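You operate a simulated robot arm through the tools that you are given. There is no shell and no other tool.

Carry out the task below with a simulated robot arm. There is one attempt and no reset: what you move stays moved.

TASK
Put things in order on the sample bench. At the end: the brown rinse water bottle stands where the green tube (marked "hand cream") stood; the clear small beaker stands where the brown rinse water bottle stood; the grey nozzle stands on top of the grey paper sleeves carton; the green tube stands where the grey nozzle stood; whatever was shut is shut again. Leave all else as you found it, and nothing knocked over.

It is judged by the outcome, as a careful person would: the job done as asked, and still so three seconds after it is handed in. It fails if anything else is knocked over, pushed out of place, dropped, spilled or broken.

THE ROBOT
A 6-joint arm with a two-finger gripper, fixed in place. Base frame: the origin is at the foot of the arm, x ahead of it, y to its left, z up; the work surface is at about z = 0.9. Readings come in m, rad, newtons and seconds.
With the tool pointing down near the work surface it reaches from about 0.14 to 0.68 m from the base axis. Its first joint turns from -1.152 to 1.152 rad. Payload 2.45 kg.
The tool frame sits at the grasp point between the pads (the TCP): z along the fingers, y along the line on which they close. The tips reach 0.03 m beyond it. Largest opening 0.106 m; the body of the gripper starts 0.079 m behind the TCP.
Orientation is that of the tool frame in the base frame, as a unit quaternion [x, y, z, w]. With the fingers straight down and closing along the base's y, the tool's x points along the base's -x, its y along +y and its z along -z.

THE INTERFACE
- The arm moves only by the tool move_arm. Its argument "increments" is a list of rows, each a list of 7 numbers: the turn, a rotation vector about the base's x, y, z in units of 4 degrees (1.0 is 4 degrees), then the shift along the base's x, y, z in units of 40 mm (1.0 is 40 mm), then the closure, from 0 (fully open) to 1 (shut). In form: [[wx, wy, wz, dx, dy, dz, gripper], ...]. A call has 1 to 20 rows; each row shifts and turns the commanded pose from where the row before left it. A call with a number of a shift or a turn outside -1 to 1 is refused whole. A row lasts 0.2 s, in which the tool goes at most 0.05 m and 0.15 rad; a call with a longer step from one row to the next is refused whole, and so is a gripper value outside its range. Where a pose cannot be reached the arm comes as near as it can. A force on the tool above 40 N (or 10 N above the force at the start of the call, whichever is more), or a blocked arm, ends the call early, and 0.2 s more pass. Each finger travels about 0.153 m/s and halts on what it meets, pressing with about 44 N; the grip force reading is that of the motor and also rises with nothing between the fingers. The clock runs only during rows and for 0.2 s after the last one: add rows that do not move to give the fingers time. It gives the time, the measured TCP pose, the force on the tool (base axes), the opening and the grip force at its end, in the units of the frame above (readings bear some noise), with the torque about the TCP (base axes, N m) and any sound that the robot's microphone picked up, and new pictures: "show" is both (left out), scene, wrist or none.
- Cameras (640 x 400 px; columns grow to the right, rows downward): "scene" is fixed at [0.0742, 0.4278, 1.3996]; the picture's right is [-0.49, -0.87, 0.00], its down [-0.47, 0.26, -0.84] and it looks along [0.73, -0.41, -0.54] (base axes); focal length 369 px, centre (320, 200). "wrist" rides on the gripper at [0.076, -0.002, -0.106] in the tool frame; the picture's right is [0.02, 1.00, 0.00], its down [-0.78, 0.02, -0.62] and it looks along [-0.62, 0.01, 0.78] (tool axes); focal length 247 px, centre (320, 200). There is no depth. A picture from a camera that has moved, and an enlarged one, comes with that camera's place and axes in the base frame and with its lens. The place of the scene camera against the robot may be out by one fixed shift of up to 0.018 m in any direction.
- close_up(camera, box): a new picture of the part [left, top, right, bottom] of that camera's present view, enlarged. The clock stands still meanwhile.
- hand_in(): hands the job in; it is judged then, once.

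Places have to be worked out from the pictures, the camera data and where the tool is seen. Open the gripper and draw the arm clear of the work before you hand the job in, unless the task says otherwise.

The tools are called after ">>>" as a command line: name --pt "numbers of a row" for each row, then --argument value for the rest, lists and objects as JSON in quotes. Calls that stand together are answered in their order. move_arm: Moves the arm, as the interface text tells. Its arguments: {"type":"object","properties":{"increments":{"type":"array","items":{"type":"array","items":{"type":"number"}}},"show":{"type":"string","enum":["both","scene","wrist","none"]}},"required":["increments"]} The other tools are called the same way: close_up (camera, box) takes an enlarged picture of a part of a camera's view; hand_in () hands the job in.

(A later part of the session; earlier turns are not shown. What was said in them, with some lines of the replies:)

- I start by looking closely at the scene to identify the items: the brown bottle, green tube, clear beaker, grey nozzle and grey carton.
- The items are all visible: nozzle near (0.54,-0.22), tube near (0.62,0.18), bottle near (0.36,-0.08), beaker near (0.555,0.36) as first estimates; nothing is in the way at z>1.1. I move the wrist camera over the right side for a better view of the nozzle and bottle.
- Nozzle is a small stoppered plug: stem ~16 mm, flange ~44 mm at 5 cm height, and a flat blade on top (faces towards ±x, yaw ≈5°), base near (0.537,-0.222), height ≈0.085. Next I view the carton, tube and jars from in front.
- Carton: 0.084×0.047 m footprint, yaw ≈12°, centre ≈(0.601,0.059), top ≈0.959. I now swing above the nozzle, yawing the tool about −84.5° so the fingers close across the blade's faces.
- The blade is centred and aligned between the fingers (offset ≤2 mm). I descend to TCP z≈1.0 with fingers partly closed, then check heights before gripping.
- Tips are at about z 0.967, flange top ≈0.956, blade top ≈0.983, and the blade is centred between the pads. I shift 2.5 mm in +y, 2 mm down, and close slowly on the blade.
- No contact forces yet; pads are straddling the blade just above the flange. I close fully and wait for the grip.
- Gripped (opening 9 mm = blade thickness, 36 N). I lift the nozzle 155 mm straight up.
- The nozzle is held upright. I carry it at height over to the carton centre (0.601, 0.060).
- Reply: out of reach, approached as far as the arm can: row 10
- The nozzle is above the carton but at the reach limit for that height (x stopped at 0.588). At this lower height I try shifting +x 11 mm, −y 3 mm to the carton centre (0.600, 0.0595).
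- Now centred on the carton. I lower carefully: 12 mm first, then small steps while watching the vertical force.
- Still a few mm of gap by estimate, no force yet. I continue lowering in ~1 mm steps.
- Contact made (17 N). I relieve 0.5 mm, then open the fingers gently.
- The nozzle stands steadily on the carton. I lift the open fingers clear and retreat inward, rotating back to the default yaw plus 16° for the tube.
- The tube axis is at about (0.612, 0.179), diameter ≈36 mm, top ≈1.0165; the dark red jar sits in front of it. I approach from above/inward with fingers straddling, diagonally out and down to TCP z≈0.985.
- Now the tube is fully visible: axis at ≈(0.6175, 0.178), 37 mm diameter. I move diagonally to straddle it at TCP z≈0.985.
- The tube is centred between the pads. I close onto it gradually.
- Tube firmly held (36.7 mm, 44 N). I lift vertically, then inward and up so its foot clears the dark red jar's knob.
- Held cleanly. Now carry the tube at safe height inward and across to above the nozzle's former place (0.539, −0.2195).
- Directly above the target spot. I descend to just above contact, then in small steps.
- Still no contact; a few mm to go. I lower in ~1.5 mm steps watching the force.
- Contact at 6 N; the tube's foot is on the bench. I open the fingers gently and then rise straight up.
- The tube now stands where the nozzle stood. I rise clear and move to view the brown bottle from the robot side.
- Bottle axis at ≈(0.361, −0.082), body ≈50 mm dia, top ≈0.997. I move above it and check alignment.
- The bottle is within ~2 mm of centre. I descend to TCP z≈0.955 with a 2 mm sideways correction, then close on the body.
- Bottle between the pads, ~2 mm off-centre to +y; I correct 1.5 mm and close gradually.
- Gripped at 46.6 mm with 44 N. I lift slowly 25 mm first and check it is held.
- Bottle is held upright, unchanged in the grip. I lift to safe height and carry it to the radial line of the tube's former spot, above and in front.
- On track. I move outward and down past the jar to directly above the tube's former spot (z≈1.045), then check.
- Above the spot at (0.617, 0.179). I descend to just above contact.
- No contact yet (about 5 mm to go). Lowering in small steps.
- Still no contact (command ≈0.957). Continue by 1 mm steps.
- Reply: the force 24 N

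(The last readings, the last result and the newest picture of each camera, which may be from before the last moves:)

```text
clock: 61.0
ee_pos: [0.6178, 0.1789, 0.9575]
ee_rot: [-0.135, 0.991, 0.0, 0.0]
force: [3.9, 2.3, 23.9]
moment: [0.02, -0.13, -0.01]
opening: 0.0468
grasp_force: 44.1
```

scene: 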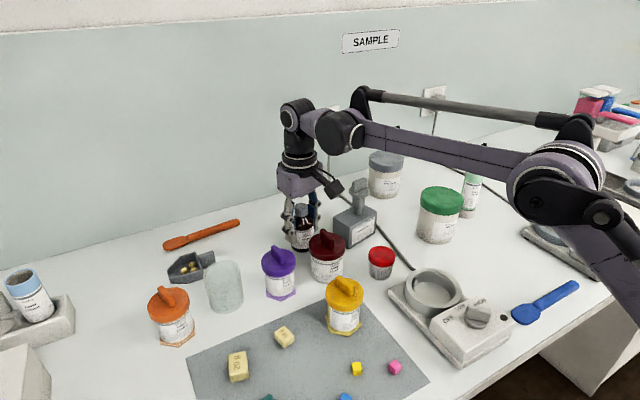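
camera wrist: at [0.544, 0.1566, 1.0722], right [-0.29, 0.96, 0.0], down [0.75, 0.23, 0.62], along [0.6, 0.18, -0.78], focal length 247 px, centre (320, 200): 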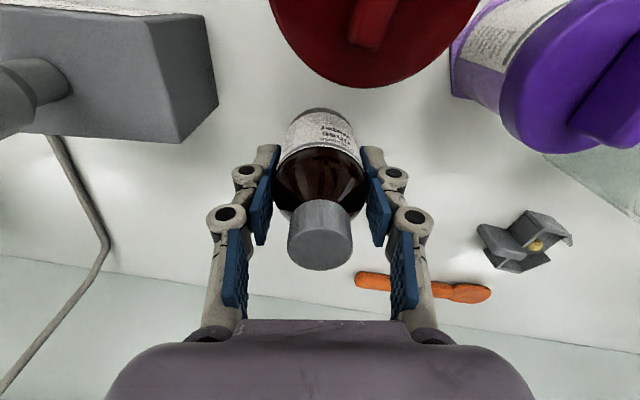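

Contact (24 N). I back off 0.7 mm and open gently.

>>> move_arm --pt "0 0 0 0 0 0.017 1.0" --pt "0 0 0 0 0 0 1.0" --pt "0 0 0 0 0 0 0.58" --pt "0 0 0 0 0 0 0.55" --pt "0 0 0 0 0 0 0.52" --pt "0 0 0 0 0 0 0.48" --pt "0 0 0 0 0 0 0.42" --pt "0 0 0 0 0 0 0.36" --pt "0 0 0 0 0 0 0.33" --pt "0 0 0 0 0 0 0.33"

>>> close_up --camera "scene" --box '[250, 160, 380, 280]'

```text
clock: 63.2
ee_pos: [0.6155, 0.179, 0.9554]
ee_rot: [-0.135, 0.991, 0.0, 0.0]
force: [0.9, 0.7, -0.7]
moment: [0.0, -0.02, -0.01]
opening: 0.0712
grasp_force: 0.1
camera wrist: at [0.5447, 0.1561, 1.0624], right [-0.29, 0.96, 0.0], down [0.75, 0.23, 0.62], along [0.6, 0.18, -0.78], focal length 247 px, centre (320, 200)
```

scene: 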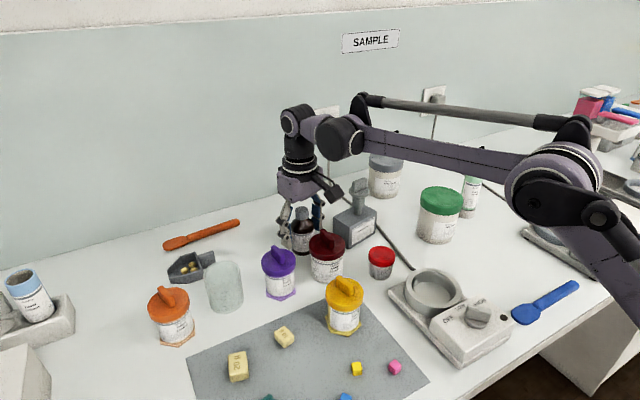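
wrist: 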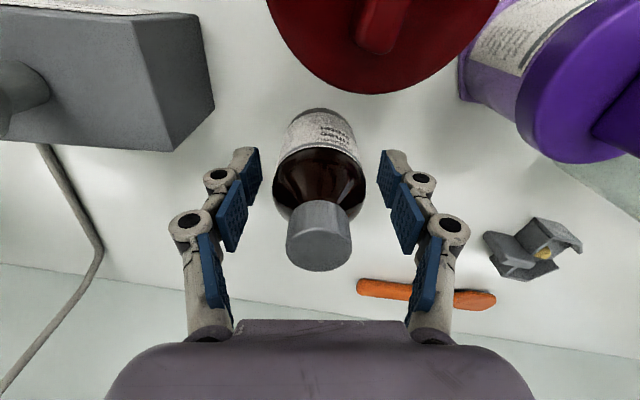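

```text
3.33 times, centred on (315, 220) of scene
camera zoom: at [0.0742, 0.4278, 1.3996], right [-0.49, -0.87, 0.0], down [-0.47, 0.26, -0.84], along [0.73, -0.41, -0.54], focal length 1229 px, centre (337, 133)
```

zoom: 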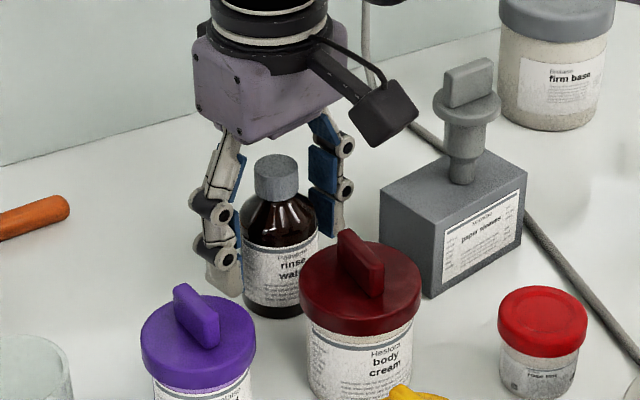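

The bottle stands in the tube's former spot. I retreat straight up, inward, and then go to view the beaker with yaw ≈33°.

>>> move_arm --pt "0 0 0 0 0 0.4 0.33" --pt "0 0 0 0 0 0.8 0.33" --pt "0 0 0 0 0 0.9 0.33" --pt "0 0 0 -0.5 -0.15 0.75 0.33" --pt "0 0 0 -0.5 -0.15 0.75 0.33" --pt "0 0 0.88 -0.73 0.57 0.1 0.2" --pt "0 0 0.88 -0.73 0.57 0.1 0.1" --pt "0 0 0.88 -0.73 0.57 0.1 0" --pt "0 0 0.88 -0.73 0.57 0.1 0" --pt "0 0 0.88 -0.73 0.57 0.1 0" --pt "0 0 0 0 0 0 0"

>>> close_up --camera "wrist" --box '[220, 60, 420, 240]'

>>> close_up --camera "scene" --box '[270, 170, 400, 290]'

```text
clock: 65.6
ee_pos: [0.4302, 0.2816, 1.1207]
ee_rot: [-0.285, 0.958, 0.0, 0.0]
force: [1.0, -0.2, -0.3]
moment: [0.03, 0.02, -0.03]
opening: 0.106
grasp_force: 0.0
camera wrist: at [0.3681, 0.2389, 1.2273], right [-0.56, 0.83, 0.0], down [0.65, 0.44, 0.62], along [0.51, 0.35, -0.78], focal length 247 px, centre (320, 200)
```

scene: 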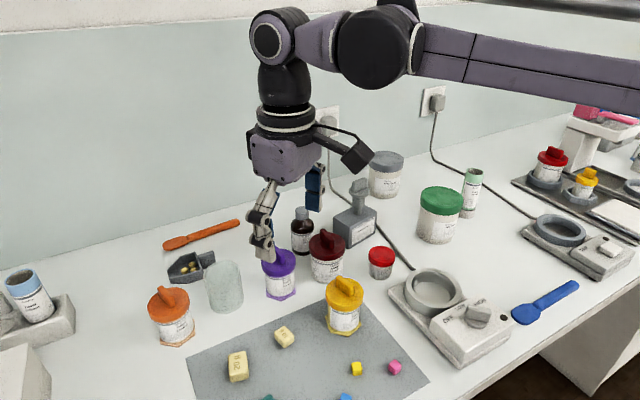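
wrist: 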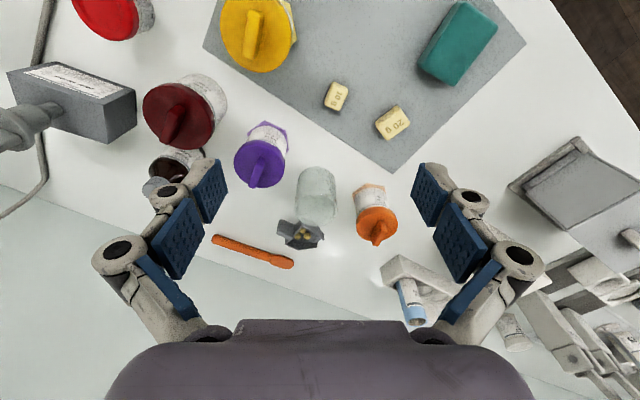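

```text
2.22 times, centred on (320, 150) of wrist
camera zoom: at [0.3681, 0.2389, 1.2273], right [-0.56, 0.83, 0.0], down [0.65, 0.44, 0.62], along [0.51, 0.35, -0.78], focal length 549 px, centre (320, 311)
```

zoom: 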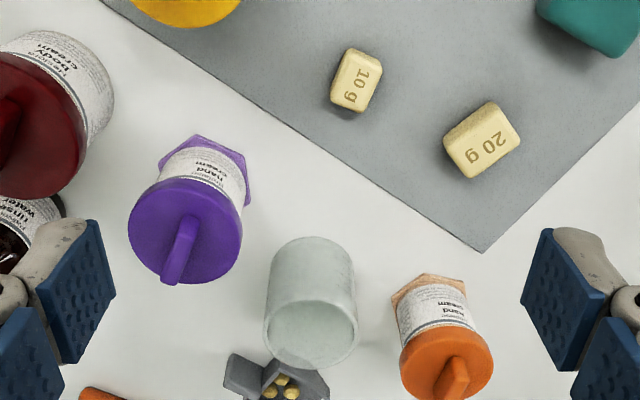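

```text
3.33 times, centred on (335, 230) of scene
camera zoom: at [0.0742, 0.4278, 1.3996], right [-0.49, -0.87, 0.0], down [-0.47, 0.26, -0.84], along [0.73, -0.41, -0.54], focal length 1229 px, centre (270, 100)
```

zoom: 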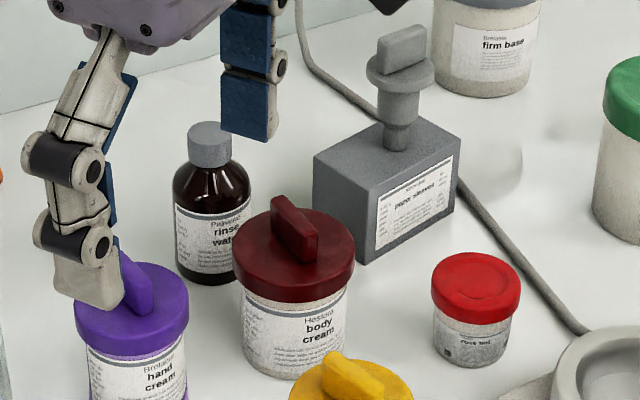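

Bottle is standing fine behind the red jar. The beaker's axis is at ≈(0.554, 0.358), dia ≈60 mm, rim ≈0.971; the orange and purple jars flank it tangentially, so I'll grip along roughly the x-axis (yaw ≈85°). I move to a pre-approach pose rotating the tool.

>>> move_arm --pt "0 0 1 0.142 0.085 -0.077 0.1" --pt "0 0 1 0.142 0.085 -0.077 0.2" --pt "0 0 1 0.142 0.085 -0.077 0.2" --pt "0 0 1 0.142 0.085 -0.077 0.2" --pt "0 0 1 0.142 0.085 -0.077 0.2" --pt "0 0 1 0.142 0.085 -0.077 0.2" --pt "0 0 1 0.142 0.085 -0.077 0.2" --pt "0 0 1 0.142 0.085 -0.077 0.2" --pt "0 0 1 0.142 0.085 -0.077 0.2" --pt "0 0 1 0.142 0.085 -0.077 0.2" --pt "0 0 1 0.142 0.085 -0.077 0.2" --pt "0 0 1 0.142 0.085 -0.077 0.2" --pt "0 0 1 0.142 0.085 -0.077 0.2" --pt "0 0 0 0 0 0 0.2"

>>> close_up --camera "wrist" --box '[220, 60, 420, 240]'

>>> close_up --camera "scene" --box '[150, 180, 310, 330]'

```text
clock: 68.6
ee_pos: [0.5044, 0.3245, 1.08]
ee_rot: [-0.676, 0.736, 0.0, 0.0]
force: [-0.4, -0.2, 0.4]
moment: [-0.03, 0.0, 0.0]
opening: 0.0849
grasp_force: 0.0
camera wrist: at [0.5011, 0.2484, 1.1867], right [-1.0, 0.06, 0.0], down [0.05, 0.78, 0.62], along [0.04, 0.62, -0.78], focal length 247 px, centre (320, 200)
```

scene: 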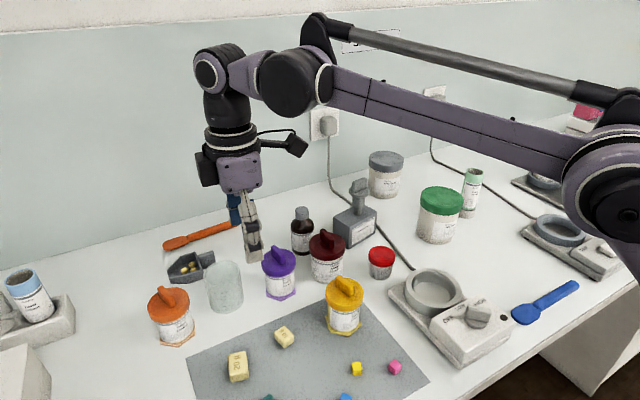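
wrist: 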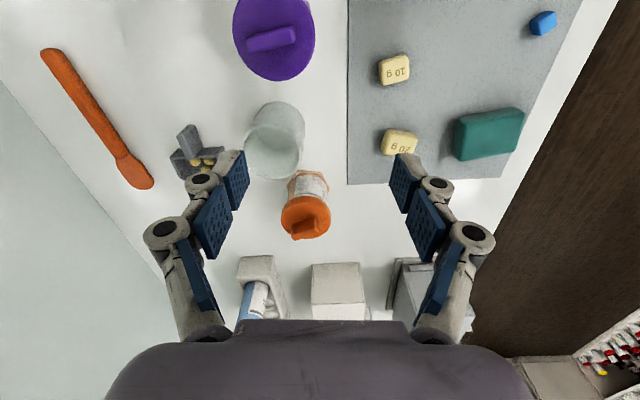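

```text
2.22 times, centred on (320, 150) of wrist
camera zoom: at [0.5011, 0.2484, 1.1867], right [-1.0, 0.06, 0.0], down [0.05, 0.78, 0.62], along [0.04, 0.62, -0.78], focal length 549 px, centre (320, 311)
```

zoom: 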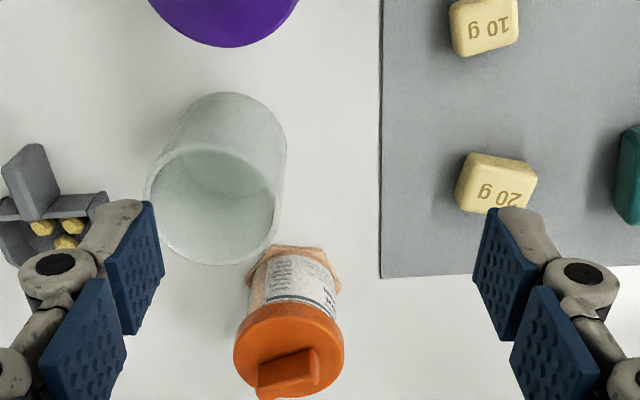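

```text
2.67 times, centred on (230, 255) of scene
camera zoom: at [0.0742, 0.4278, 1.3996], right [-0.49, -0.87, 0.0], down [-0.47, 0.26, -0.84], along [0.73, -0.41, -0.54], focal length 983 px, centre (560, 53)
```

zoom: 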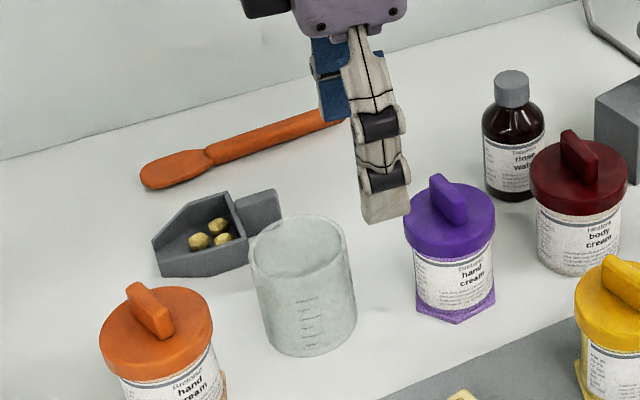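

Refined: beaker axis ≈(0.555, 0.3575), dia ≈59 mm; tray corner ≈(0.625, 0.375), so the x-direction grip has room. I approach to just above the rim at z≈1.015.

>>> move_arm --pt "0 0 0 0.38 0.25 -0.4 0.2" --pt "0 0 0 0.38 0.25 -0.4 0.2" --pt "0 0 0 0.38 0.25 -0.5 0.2" --pt "0 0 0 0 0 -0.3 0.2" --pt "0 0 0 0 0 0 0.2"

>>> close_up --camera "wrist" --box '[220, 60, 420, 240]'

>>> close_up --camera "scene" --box '[150, 180, 310, 330]'

```text
clock: 69.8
ee_pos: [0.5505, 0.3569, 1.0144]
ee_rot: [-0.676, 0.737, 0.0, -0.001]
force: [-0.2, 0.2, -0.7]
moment: [0.02, 0.01, 0.0]
opening: 0.0846
grasp_force: 0.1
camera wrist: at [0.5473, 0.2801, 1.122], right [-1.0, 0.06, 0.0], down [0.05, 0.78, 0.62], along [0.04, 0.62, -0.78], focal length 247 px, centre (320, 200)
```

scene: 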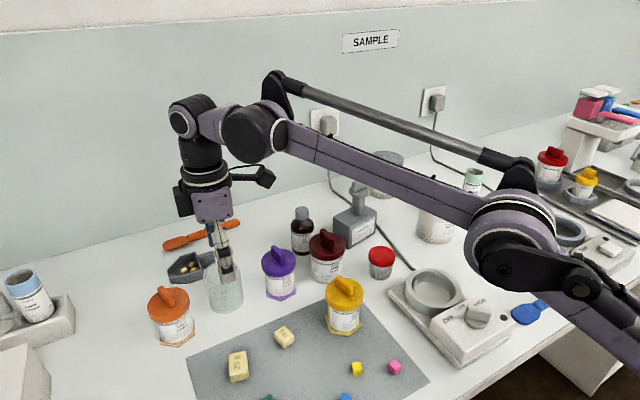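
wrist: 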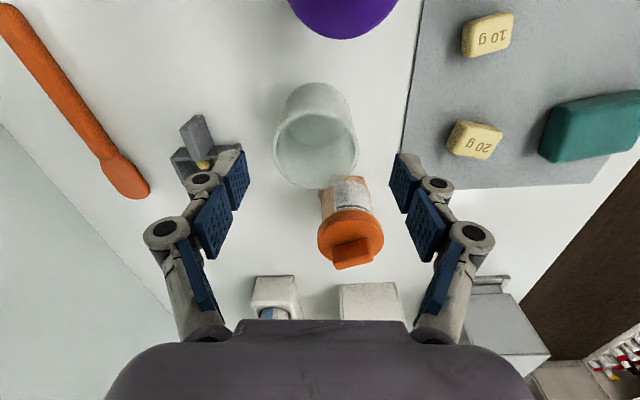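

```text
2.22 times, centred on (320, 150) of wrist
camera zoom: at [0.5473, 0.2801, 1.122], right [-1.0, 0.06, 0.0], down [0.05, 0.78, 0.62], along [0.04, 0.62, -0.78], focal length 549 px, centre (320, 311)
```

zoom: 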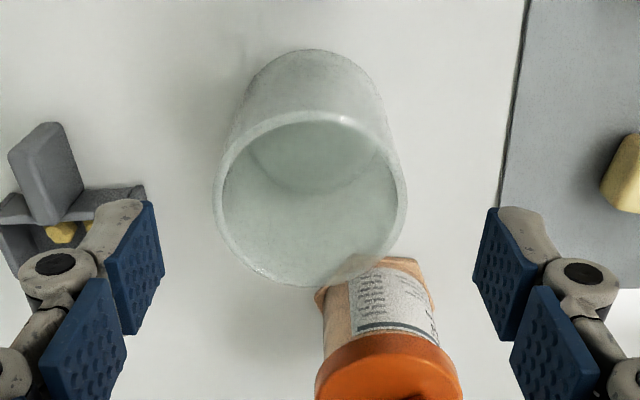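

```text
2.67 times, centred on (230, 255) of scene
camera zoom: at [0.0742, 0.4278, 1.3996], right [-0.49, -0.87, 0.0], down [-0.47, 0.26, -0.84], along [0.73, -0.41, -0.54], focal length 983 px, centre (560, 53)
```

zoom: 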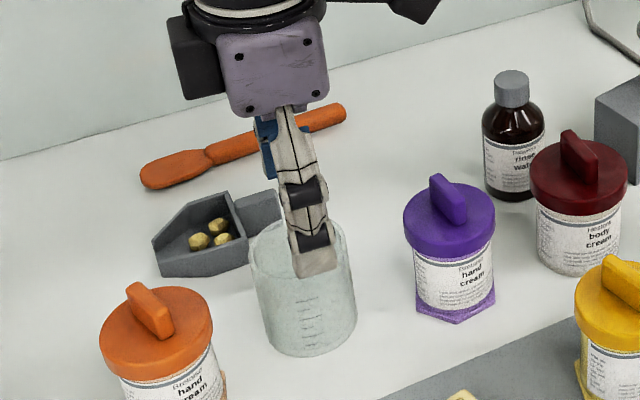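

Fingers straddle the rim with ~10 mm each side; beaker is 3.5 mm toward +x. I correct and descend to TCP z≈0.952.

>>> move_arm --pt "0 0 0 0.09 0.01 -0.05 0.2" --pt "0 0 0 0 0 -0.4 0.2" --pt "0 0 0 0 0 -0.4 0.2" --pt "0 0 0 0 0 -0.4 0.2" --pt "0 0 0 0 0 -0.3 0.2" --pt "0 0 0 0 0 0 0.2"

>>> close_up --camera "wrist" --box '[220, 60, 420, 240]'

>>> close_up --camera "scene" --box '[150, 180, 310, 330]'

```text
clock: 71.2
ee_pos: [0.553, 0.3543, 0.954]
ee_rot: [-0.676, 0.737, 0.0, 0.0]
force: [-0.3, -0.3, 0.2]
moment: [-0.01, 0.03, 0.01]
opening: 0.0848
grasp_force: 0.1
camera wrist: at [0.5501, 0.2788, 1.06], right [-1.0, 0.06, 0.0], down [0.05, 0.78, 0.62], along [0.04, 0.62, -0.78], focal length 247 px, centre (320, 200)
```

scene: 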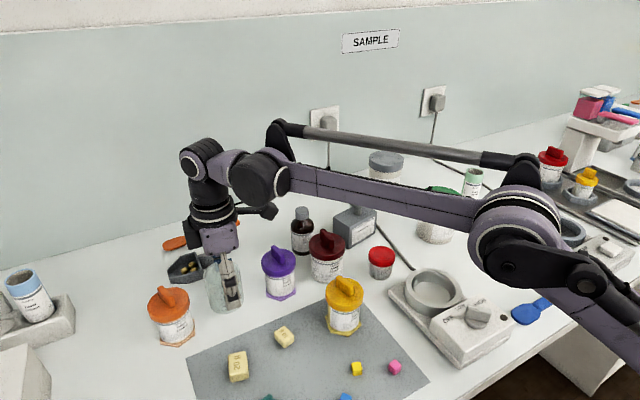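
wrist: 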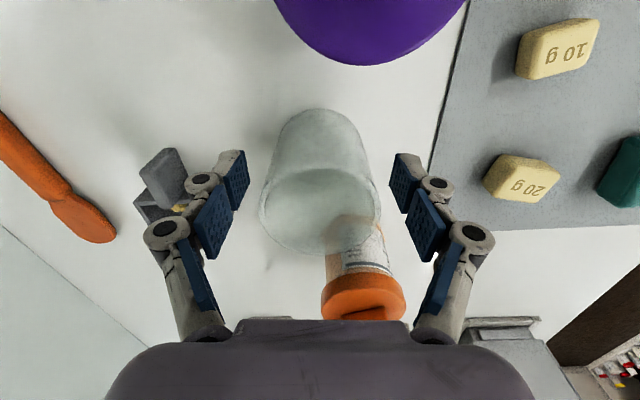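

```text
2.22 times, centred on (320, 150) of wrist
camera zoom: at [0.5501, 0.2788, 1.06], right [-1.0, 0.06, 0.0], down [0.05, 0.78, 0.62], along [0.04, 0.62, -0.78], focal length 549 px, centre (320, 311)
```

zoom: 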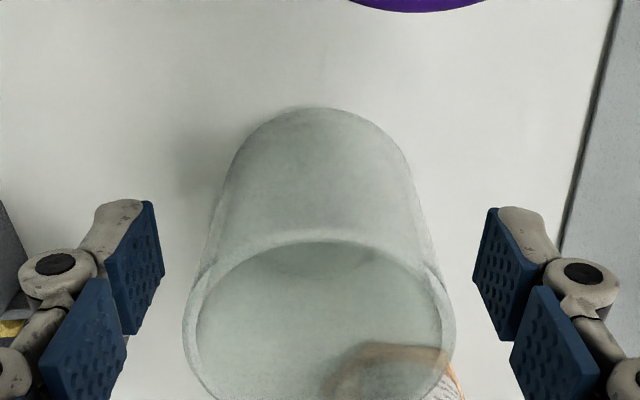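

```text
2.67 times, centred on (230, 255) of scene
camera zoom: at [0.0742, 0.4278, 1.3996], right [-0.49, -0.87, 0.0], down [-0.47, 0.26, -0.84], along [0.73, -0.41, -0.54], focal length 983 px, centre (560, 53)
```

zoom: 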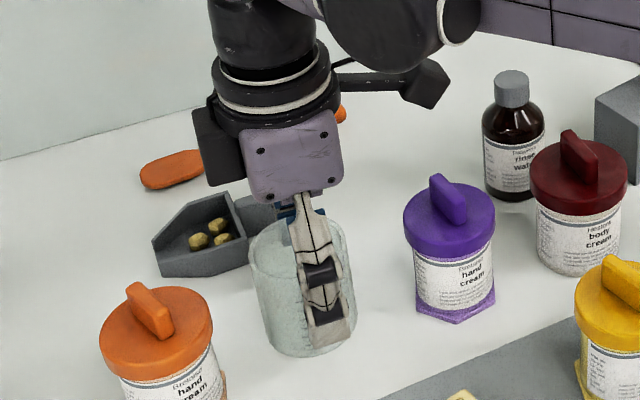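

Well centred. I nudge +2.5 mm in y and close on the beaker gradually.

>>> move_arm --pt "0 0 0 0 0.06 0 0.28" --pt "0 0 0 0 0 0 0.35" --pt "0 0 0 0 0 0 0.4" --pt "0 0 0 0 0 0 0.43" --pt "0 0 0 0 0 0 0.46" --pt "0 0 0 0 0 0 0.5" --pt "0 0 0 0 0 0 0.6" --pt "0 0 0 0 0 0 0.7"

>>> close_up --camera "wrist" --box '[220, 60, 420, 240]'

```text
clock: 73.0
ee_pos: [0.5543, 0.3574, 0.954]
ee_rot: [-0.676, 0.737, 0.0, 0.0]
force: [1.4, 0.2, 4.5]
moment: [0.02, -0.09, -0.03]
opening: 0.0599
grasp_force: 43.8
camera wrist: at [0.5497, 0.2815, 1.0606], right [-1.0, 0.06, 0.0], down [0.05, 0.78, 0.62], along [0.04, 0.62, -0.78], focal length 247 px, centre (320, 200)
```

scene: 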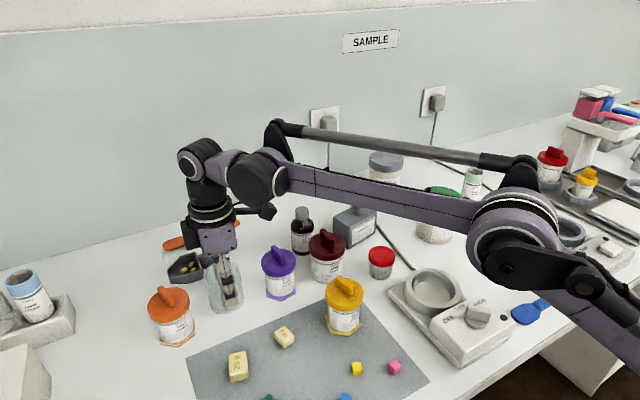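
wrist: 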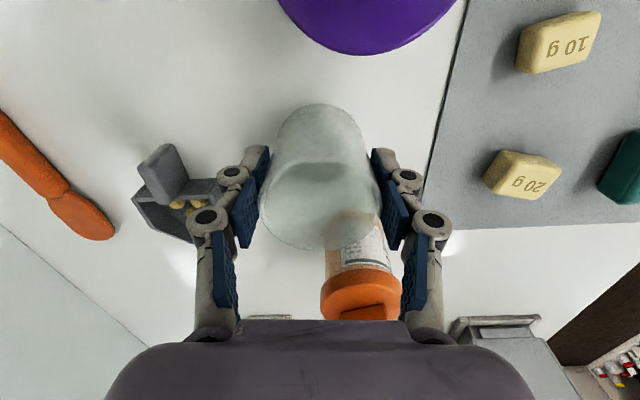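

```text
2.22 times, centred on (320, 150) of wrist
camera zoom: at [0.5497, 0.2815, 1.0606], right [-1.0, 0.06, 0.0], down [0.05, 0.78, 0.62], along [0.04, 0.62, -0.78], focal length 549 px, centre (320, 311)
```

zoom: 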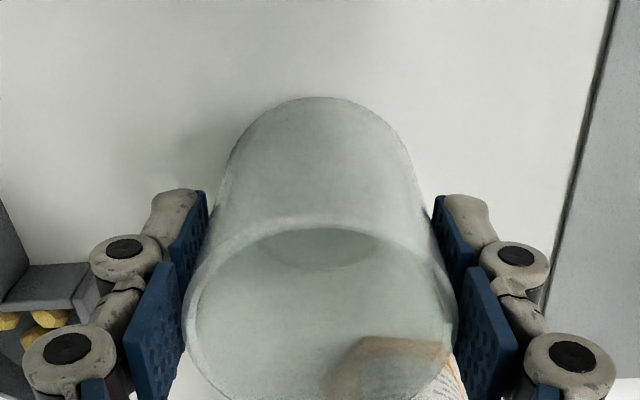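

Beaker gripped (60 mm, 44 N). I lift slowly ~25 mm and verify, staying within reach.

>>> move_arm --pt "0 0 0 0 0 0.2 0.7" --pt "0 0 0 0 0 0.4 0.7" --pt "0 0 0 0 0 0.4 0.7" --pt "0 0 0 0 0 0 0.7"

>>> close_up --camera "scene" --box '[150, 180, 310, 330]'

```text
clock: 74.0
ee_pos: [0.5555, 0.3563, 0.9941]
ee_rot: [-0.676, 0.737, -0.001, 0.0]
force: [0.2, 0.2, -0.8]
moment: [-0.01, 0.01, 0.03]
opening: 0.0601
grasp_force: 44.0
camera wrist: at [0.5505, 0.281, 1.1006], right [-1.0, 0.06, 0.0], down [0.05, 0.78, 0.62], along [0.04, 0.62, -0.78], focal length 247 px, centre (320, 200)
```

scene: 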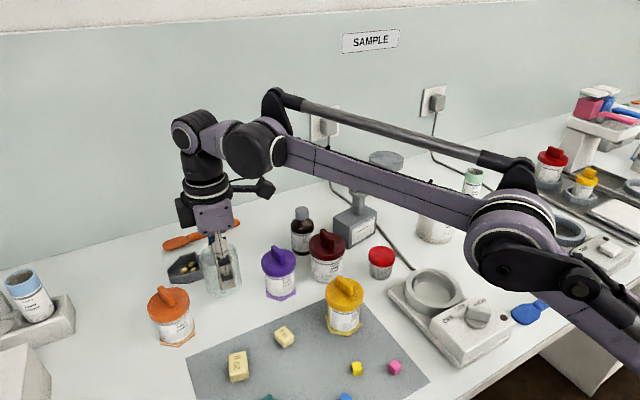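
wrist: 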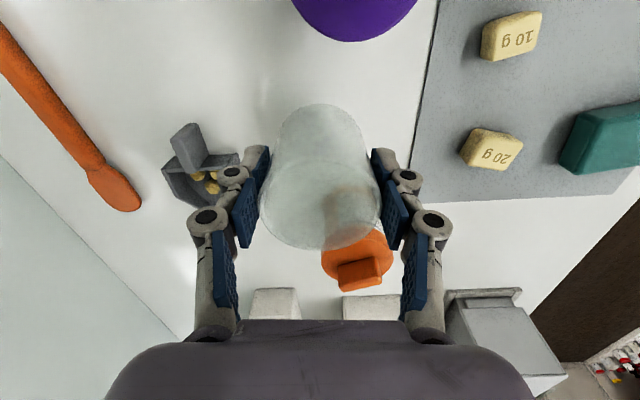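

```text
2.67 times, centred on (230, 255) of scene
camera zoom: at [0.0742, 0.4278, 1.3996], right [-0.49, -0.87, 0.0], down [-0.47, 0.26, -0.84], along [0.73, -0.41, -0.54], focal length 983 px, centre (560, 53)
```

zoom: 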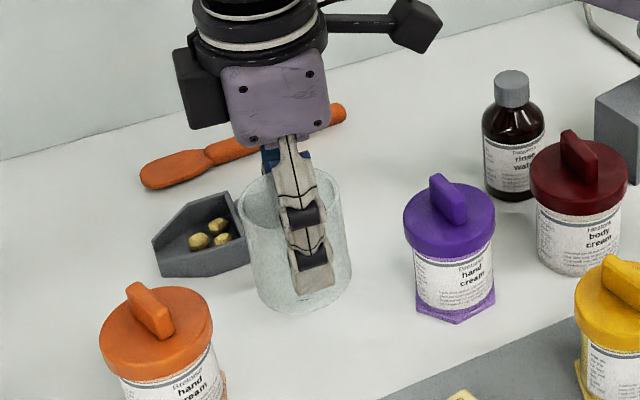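

Held well. I go inward and up so the beaker's bottom clears the jars.

>>> move_arm --pt "0 0 0 -0.217 -0.129 0.717 0.7" --pt "0 0 0 -0.217 -0.129 0.717 0.7" --pt "0 0 0 -0.217 -0.129 0.717 0.7" --pt "0 0 0 -0.3625 -0.2 0.5 0.7" --pt "0 0 0 -0.3625 -0.2 0.5 0.7" --pt "0 0 0 0 0 0 0.7"

```text
clock: 75.4
ee_pos: [0.4985, 0.3263, 1.1207]
ee_rot: [-0.676, 0.737, 0.0, -0.001]
force: [0.1, -0.7, -0.3]
moment: [-0.01, 0.02, -0.01]
opening: 0.0597
grasp_force: 44.3
camera wrist: at [0.4955, 0.2492, 1.227], right [-1.0, 0.06, 0.0], down [0.05, 0.78, 0.62], along [0.04, 0.62, -0.78], focal length 247 px, centre (320, 200)
```

scene: 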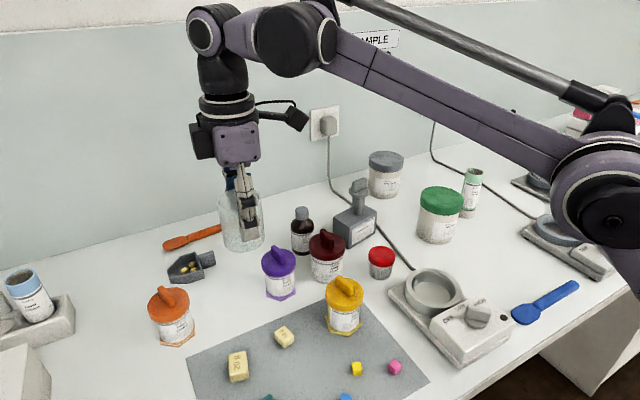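
wrist: 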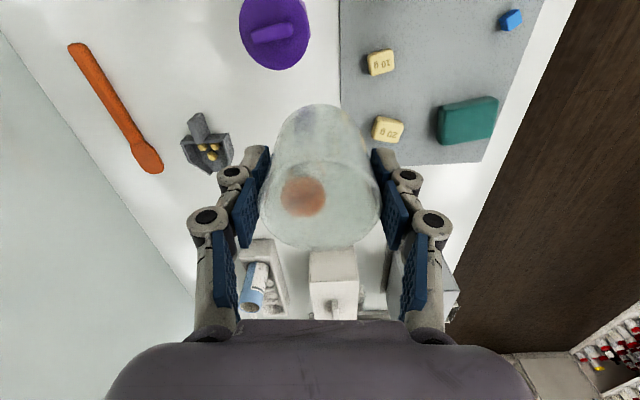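

Clear of the jars. Now swing across to the bottle's former place (0.3605, −0.0805), rotating the tool back 64° on the way.

>>> move_arm --pt "0 0 -1 -0.217 -0.634 0 0.7" --pt "0 0 -1 -0.217 -0.634 0 0.7" --pt "0 0 -1 -0.217 -0.634 0 0.7" --pt "0 0 -1 -0.217 -0.634 0 0.7" --pt "0 0 -1 -0.217 -0.634 0 0.7" --pt "0 0 -1 -0.217 -0.634 0 0.7" --pt "0 0 -1 -0.217 -0.634 0 0.7" --pt "0 0 -1 -0.217 -0.634 0 0.7" --pt "0 0 -1 -0.217 -0.634 0 0.7" --pt "0 0 -1 -0.217 -0.634 0 0.7" --pt "0 0 -1 -0.217 -0.634 0 0.7" --pt "0 0 -1 -0.217 -0.634 0 0.7" --pt "0 0 -1 -0.217 -0.634 0 0.7" --pt "0 0 -1 -0.217 -0.634 0 0.7" --pt "0 0 -1 -0.217 -0.634 0 0.7" --pt "0 0 -1 -0.217 -0.634 0 0.7" --pt "0 0 0 0 0 0 0.7"

```text
clock: 79.0
ee_pos: [0.3606, -0.0801, 1.1202]
ee_rot: [-0.183, 0.983, 0.0, 0.0]
force: [0.5, 0.0, 0.4]
moment: [-0.02, -0.01, 0.04]
opening: 0.0596
grasp_force: 44.4
camera wrist: at [0.2894, -0.1086, 1.2261], right [-0.38, 0.93, 0.0], down [0.72, 0.3, 0.62], along [0.58, 0.24, -0.78], focal length 247 px, centre (320, 200)
```

scene: 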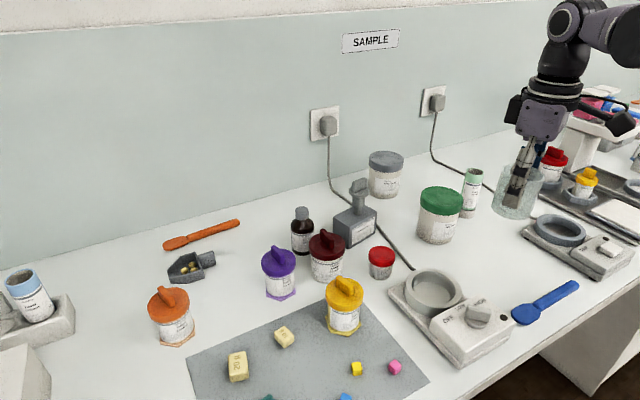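
wrist: 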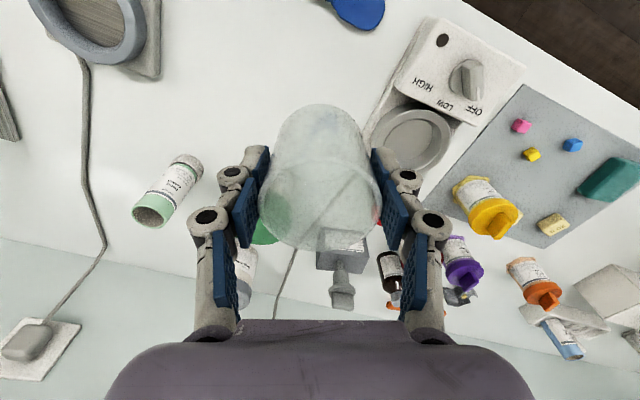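

Above the spot, beaker upright. I descend to a few mm above the bench.

>>> move_arm --pt "0 0 0 0 0 -0.7 0.7" --pt "0 0 0 0 0 -0.7 0.7" --pt "0 0 0 0 0 -0.7 0.7" --pt "0 0 0 0 0 -0.7 0.7" --pt "0 0 0 0 0 -0.7 0.7" --pt "0 0 0 0 0 -0.35 0.7" --pt "0 0 0 0 0 -0.15 0.7" --pt "0 0 0 0 0 0 0.7"

>>> close_up --camera "scene" --box '[430, 190, 550, 310]'

```text
clock: 80.8
ee_pos: [0.36, -0.0794, 0.96]
ee_rot: [-0.182, 0.983, 0.0, 0.001]
force: [0.3, 1.4, -0.7]
moment: [-0.02, 0.04, 0.01]
opening: 0.0596
grasp_force: 44.3
camera wrist: at [0.2899, -0.1081, 1.0668], right [-0.38, 0.92, 0.0], down [0.72, 0.3, 0.62], along [0.57, 0.24, -0.78], focal length 247 px, centre (320, 200)
```

scene: 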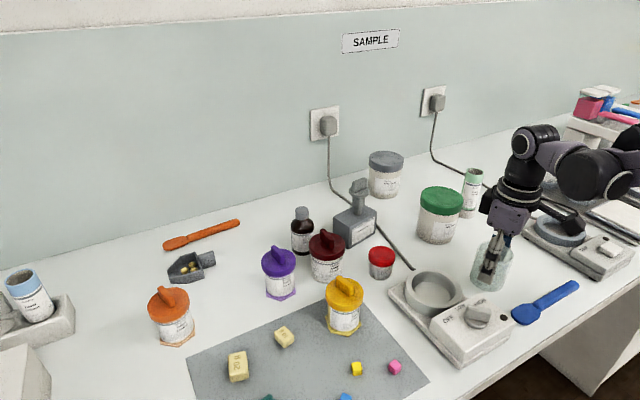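
wrist: 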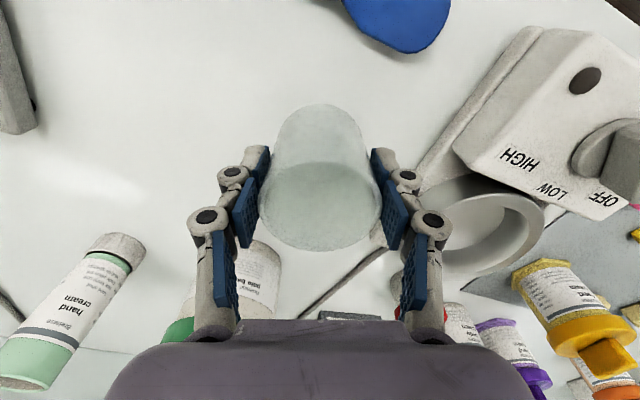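

```text
3.33 times, centred on (490, 250) of scene
camera zoom: at [0.0742, 0.4278, 1.3996], right [-0.49, -0.87, 0.0], down [-0.47, 0.26, -0.84], along [0.73, -0.41, -0.54], focal length 1229 px, centre (-247, 33)
```

zoom: 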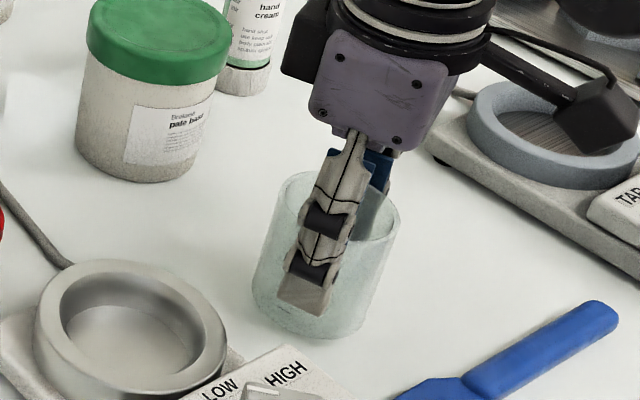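

Room all round; about 6–7 mm to go. Lowering in small steps with force checks.

>>> move_arm --pt "0 0 0 0 0 -0.06 0.7" --pt "0 0 0 0 0 -0.05 0.7" --pt "0 0 0 0 0 0 0.7" --show "none"

>>> move_arm --pt "0 0 0 0 0 -0.03 0.7" --pt "0 0 0 0 0 0 0.7" --show "none"

>>> move_arm --pt "0 0 0 0 0 -0.02 0.7" --pt "0 0 0 0 0 0 0.7" --show "none"

```text
clock: 81.6
ee_pos: [0.3599, -0.0786, 0.9556]
ee_rot: [-0.183, 0.983, 0.0, -0.001]
force: [0.1, 0.4, -1.5]
moment: [-0.02, -0.02, 0.04]
opening: 0.0598
grasp_force: 43.9
```

```text
clock: 82.2
ee_pos: [0.3598, -0.0805, 0.9541]
ee_rot: [-0.183, 0.983, 0.0, 0.001]
force: [-0.1, 0.4, 0.4]
moment: [-0.01, 0.01, 0.02]
opening: 0.0596
grasp_force: 43.3
```

```text
clock: 82.8
ee_pos: [0.3604, -0.0811, 0.9532]
ee_rot: [-0.183, 0.983, 0.0, 0.0]
force: [-0.4, 0.6, 25.9]
moment: [0.07, -0.06, -0.29]
opening: 0.0593
grasp_force: 43.8
```

Contact (26 N). I back off 0.6 mm and open gently.

>>> move_arm --pt "0 0 0 0 0 0.015 0.7" --pt "0 0 0 0 0 0 0.7" --pt "0 0 0 0 0 0 0.46" --pt "0 0 0 0 0 0 0.43" --pt "0 0 0 0 0 0 0.4" --pt "0 0 0 0 0 0 0.36" --pt "0 0 0 0 0 0 0.3" --pt "0 0 0 0 0 0 0.22" --pt "0 0 0 0 0 0 0.22"

>>> close_up --camera "scene" --box '[430, 190, 550, 310]'

>>> close_up --camera "wrist" --box '[220, 60, 420, 240]'

```text
clock: 84.8
ee_pos: [0.3606, -0.0811, 0.9553]
ee_rot: [-0.183, 0.983, 0.0, -0.001]
force: [0.4, 0.1, 1.0]
moment: [0.02, 0.04, 0.02]
opening: 0.0829
grasp_force: 0.0
camera wrist: at [0.2897, -0.1097, 1.0602], right [-0.38, 0.92, 0.0], down [0.72, 0.3, 0.62], along [0.57, 0.24, -0.78], focal length 247 px, centre (320, 200)
```

scene: 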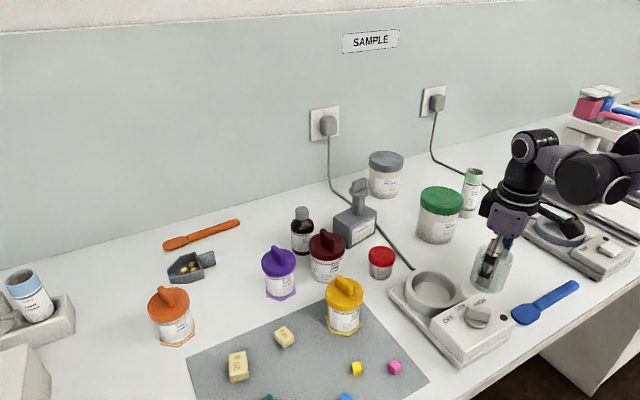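
wrist: 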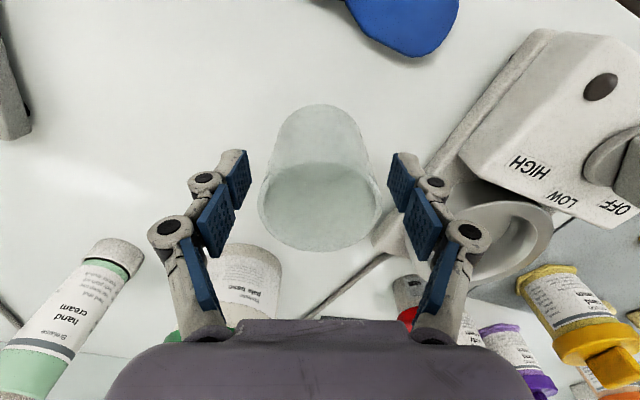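

```text
3.33 times, centred on (490, 250) of scene
camera zoom: at [0.0742, 0.4278, 1.3996], right [-0.49, -0.87, 0.0], down [-0.47, 0.26, -0.84], along [0.73, -0.41, -0.54], focal length 1229 px, centre (-247, 33)
```

zoom: 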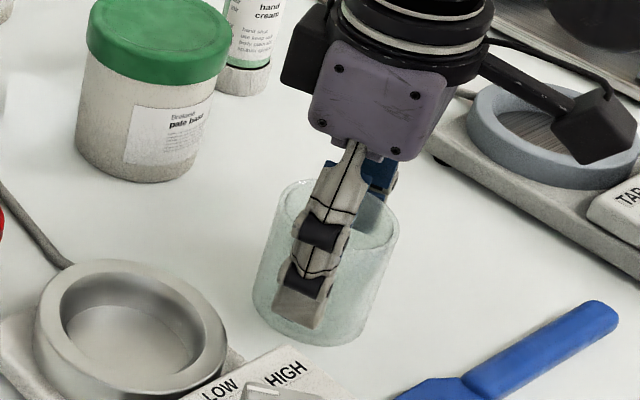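

```text
2.22 times, centred on (320, 150) of wrist
camera zoom: at [0.2897, -0.1097, 1.0602], right [-0.38, 0.92, 0.0], down [0.72, 0.3, 0.62], along [0.57, 0.24, -0.78], focal length 549 px, centre (320, 311)
```

zoom: 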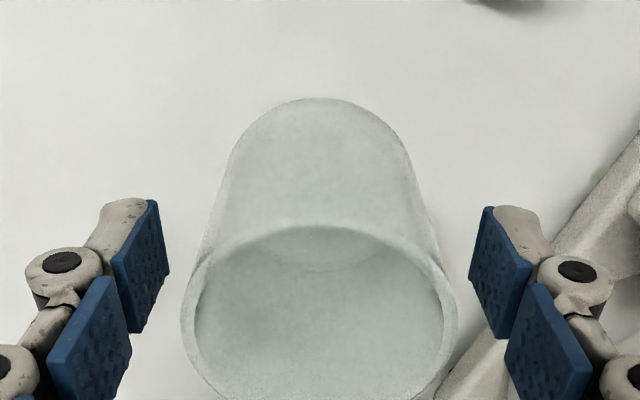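

The beaker stands freely between the open fingers. I rise straight up and draw the arm back clear for a final check.

>>> move_arm --pt "0 0 0 0 0 0.4 0.22" --pt "0 0 0 0 0 0.8 0.22" --pt "0 0 0 0 0 0.9 0.22" --pt "0 0 0 0 0 0.9 0.22" --pt "0 0 0 0 0 0.9 0.1" --pt "0 0 0 0 0 0.9 0" --pt "0 0 0 -0.6 0.3 0.5 0" --pt "0 0 0 -0.6 0.3 0.3 0" --pt "0 0 0 -0.6 0.3 0 0" --pt "0 0 0 0 0 0 0" --pt "0 0 0 0 0 0 0"

>>> close_up --camera "scene" --box '[400, 150, 560, 320]'

>>> close_up --camera "scene" --box '[240, 130, 420, 300]'

>>> close_up --camera "scene" --box '[140, 200, 300, 360]'

```text
clock: 87.2
ee_pos: [0.2879, -0.0459, 1.1769]
ee_rot: [-0.183, 0.983, 0.0, 0.0]
force: [-0.1, 0.4, 0.4]
moment: [-0.03, 0.0, 0.04]
opening: 0.1059
grasp_force: 0.1
camera wrist: at [0.2179, -0.0744, 1.2843], right [-0.38, 0.92, 0.0], down [0.72, 0.3, 0.62], along [0.57, 0.24, -0.78], focal length 247 px, centre (320, 200)
```

scene: 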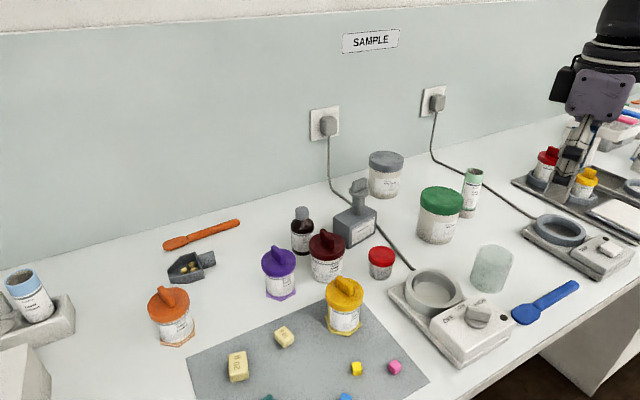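
wrist: 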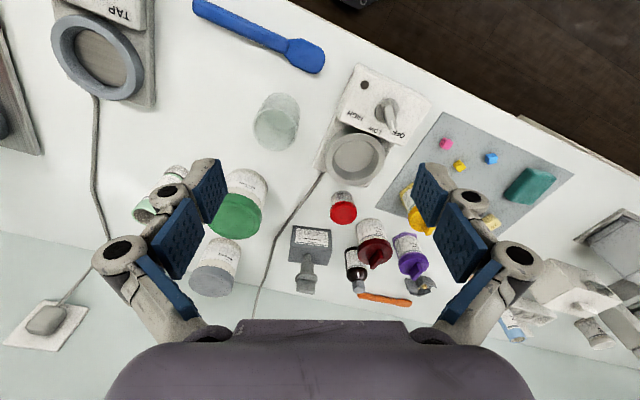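

```text
2.35 times, centred on (480, 235) of scene
camera zoom: at [0.0742, 0.4278, 1.3996], right [-0.49, -0.87, 0.0], down [-0.47, 0.26, -0.84], along [0.73, -0.41, -0.54], focal length 867 px, centre (-56, 118)
```

zoom: 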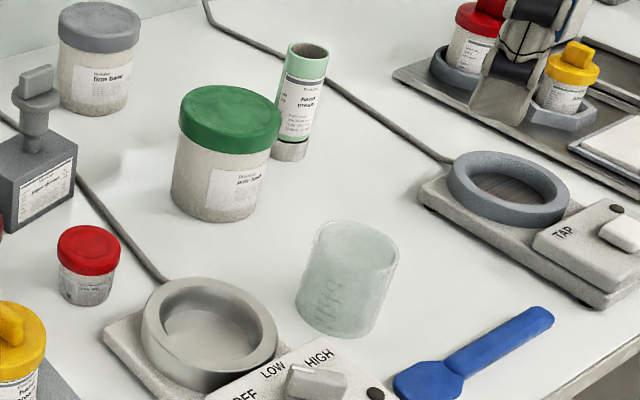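

```text
2.35 times, centred on (330, 215) of scene
camera zoom: at [0.0742, 0.4278, 1.3996], right [-0.49, -0.87, 0.0], down [-0.47, 0.26, -0.84], along [0.73, -0.41, -0.54], focal length 867 px, centre (296, 165)
```

zoom: 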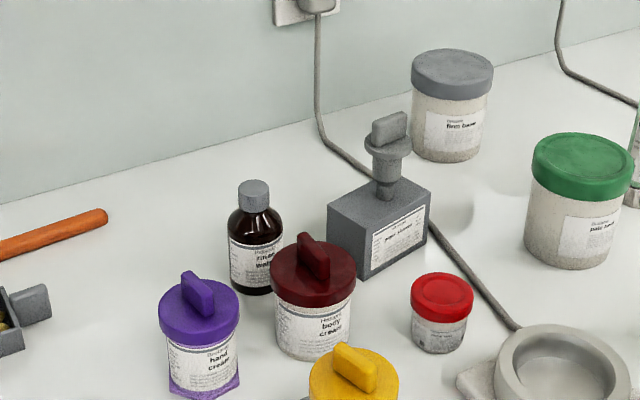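

```text
2.50 times, centred on (220, 280) of scene
camera zoom: at [0.0742, 0.4278, 1.3996], right [-0.49, -0.87, 0.0], down [-0.47, 0.26, -0.84], along [0.73, -0.41, -0.54], focal length 922 px, centre (570, 0)
```

zoom: 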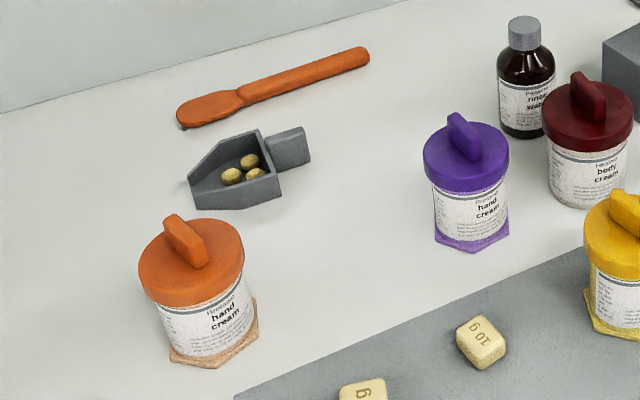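

All four items stand in their new places: nozzle on the carton, tube at the nozzle's spot, bottle at the tube's spot, beaker at the bottle's spot. Nothing else has moved, the gripper is open and the arm is clear, so I hand in.

>>> hand_in

```text
The job is handed in.
```

The sample bench is in the order you asked for, and I've handed the job in. I don't have the verdict.

- **Nozzle:** the grey nozzle stands upright near the centre of the grey paper sleeves carton.
- **Tube:** the green hand cream tube stands where the nozzle stood.
- **Bottle:** the brown rinse water bottle stands where the tube stood, with its cap on.
- **Beaker:** the clear small beaker stands where the bottle stood.

By the camera pictures and arm readings, each one sits within a few millimetres of its target. I opened no lids or caps, so there was nothing to shut again. The final pictures show everything else where it was, with nothing knocked over. The gripper is open and the arm is raised clear of everything on the bench.
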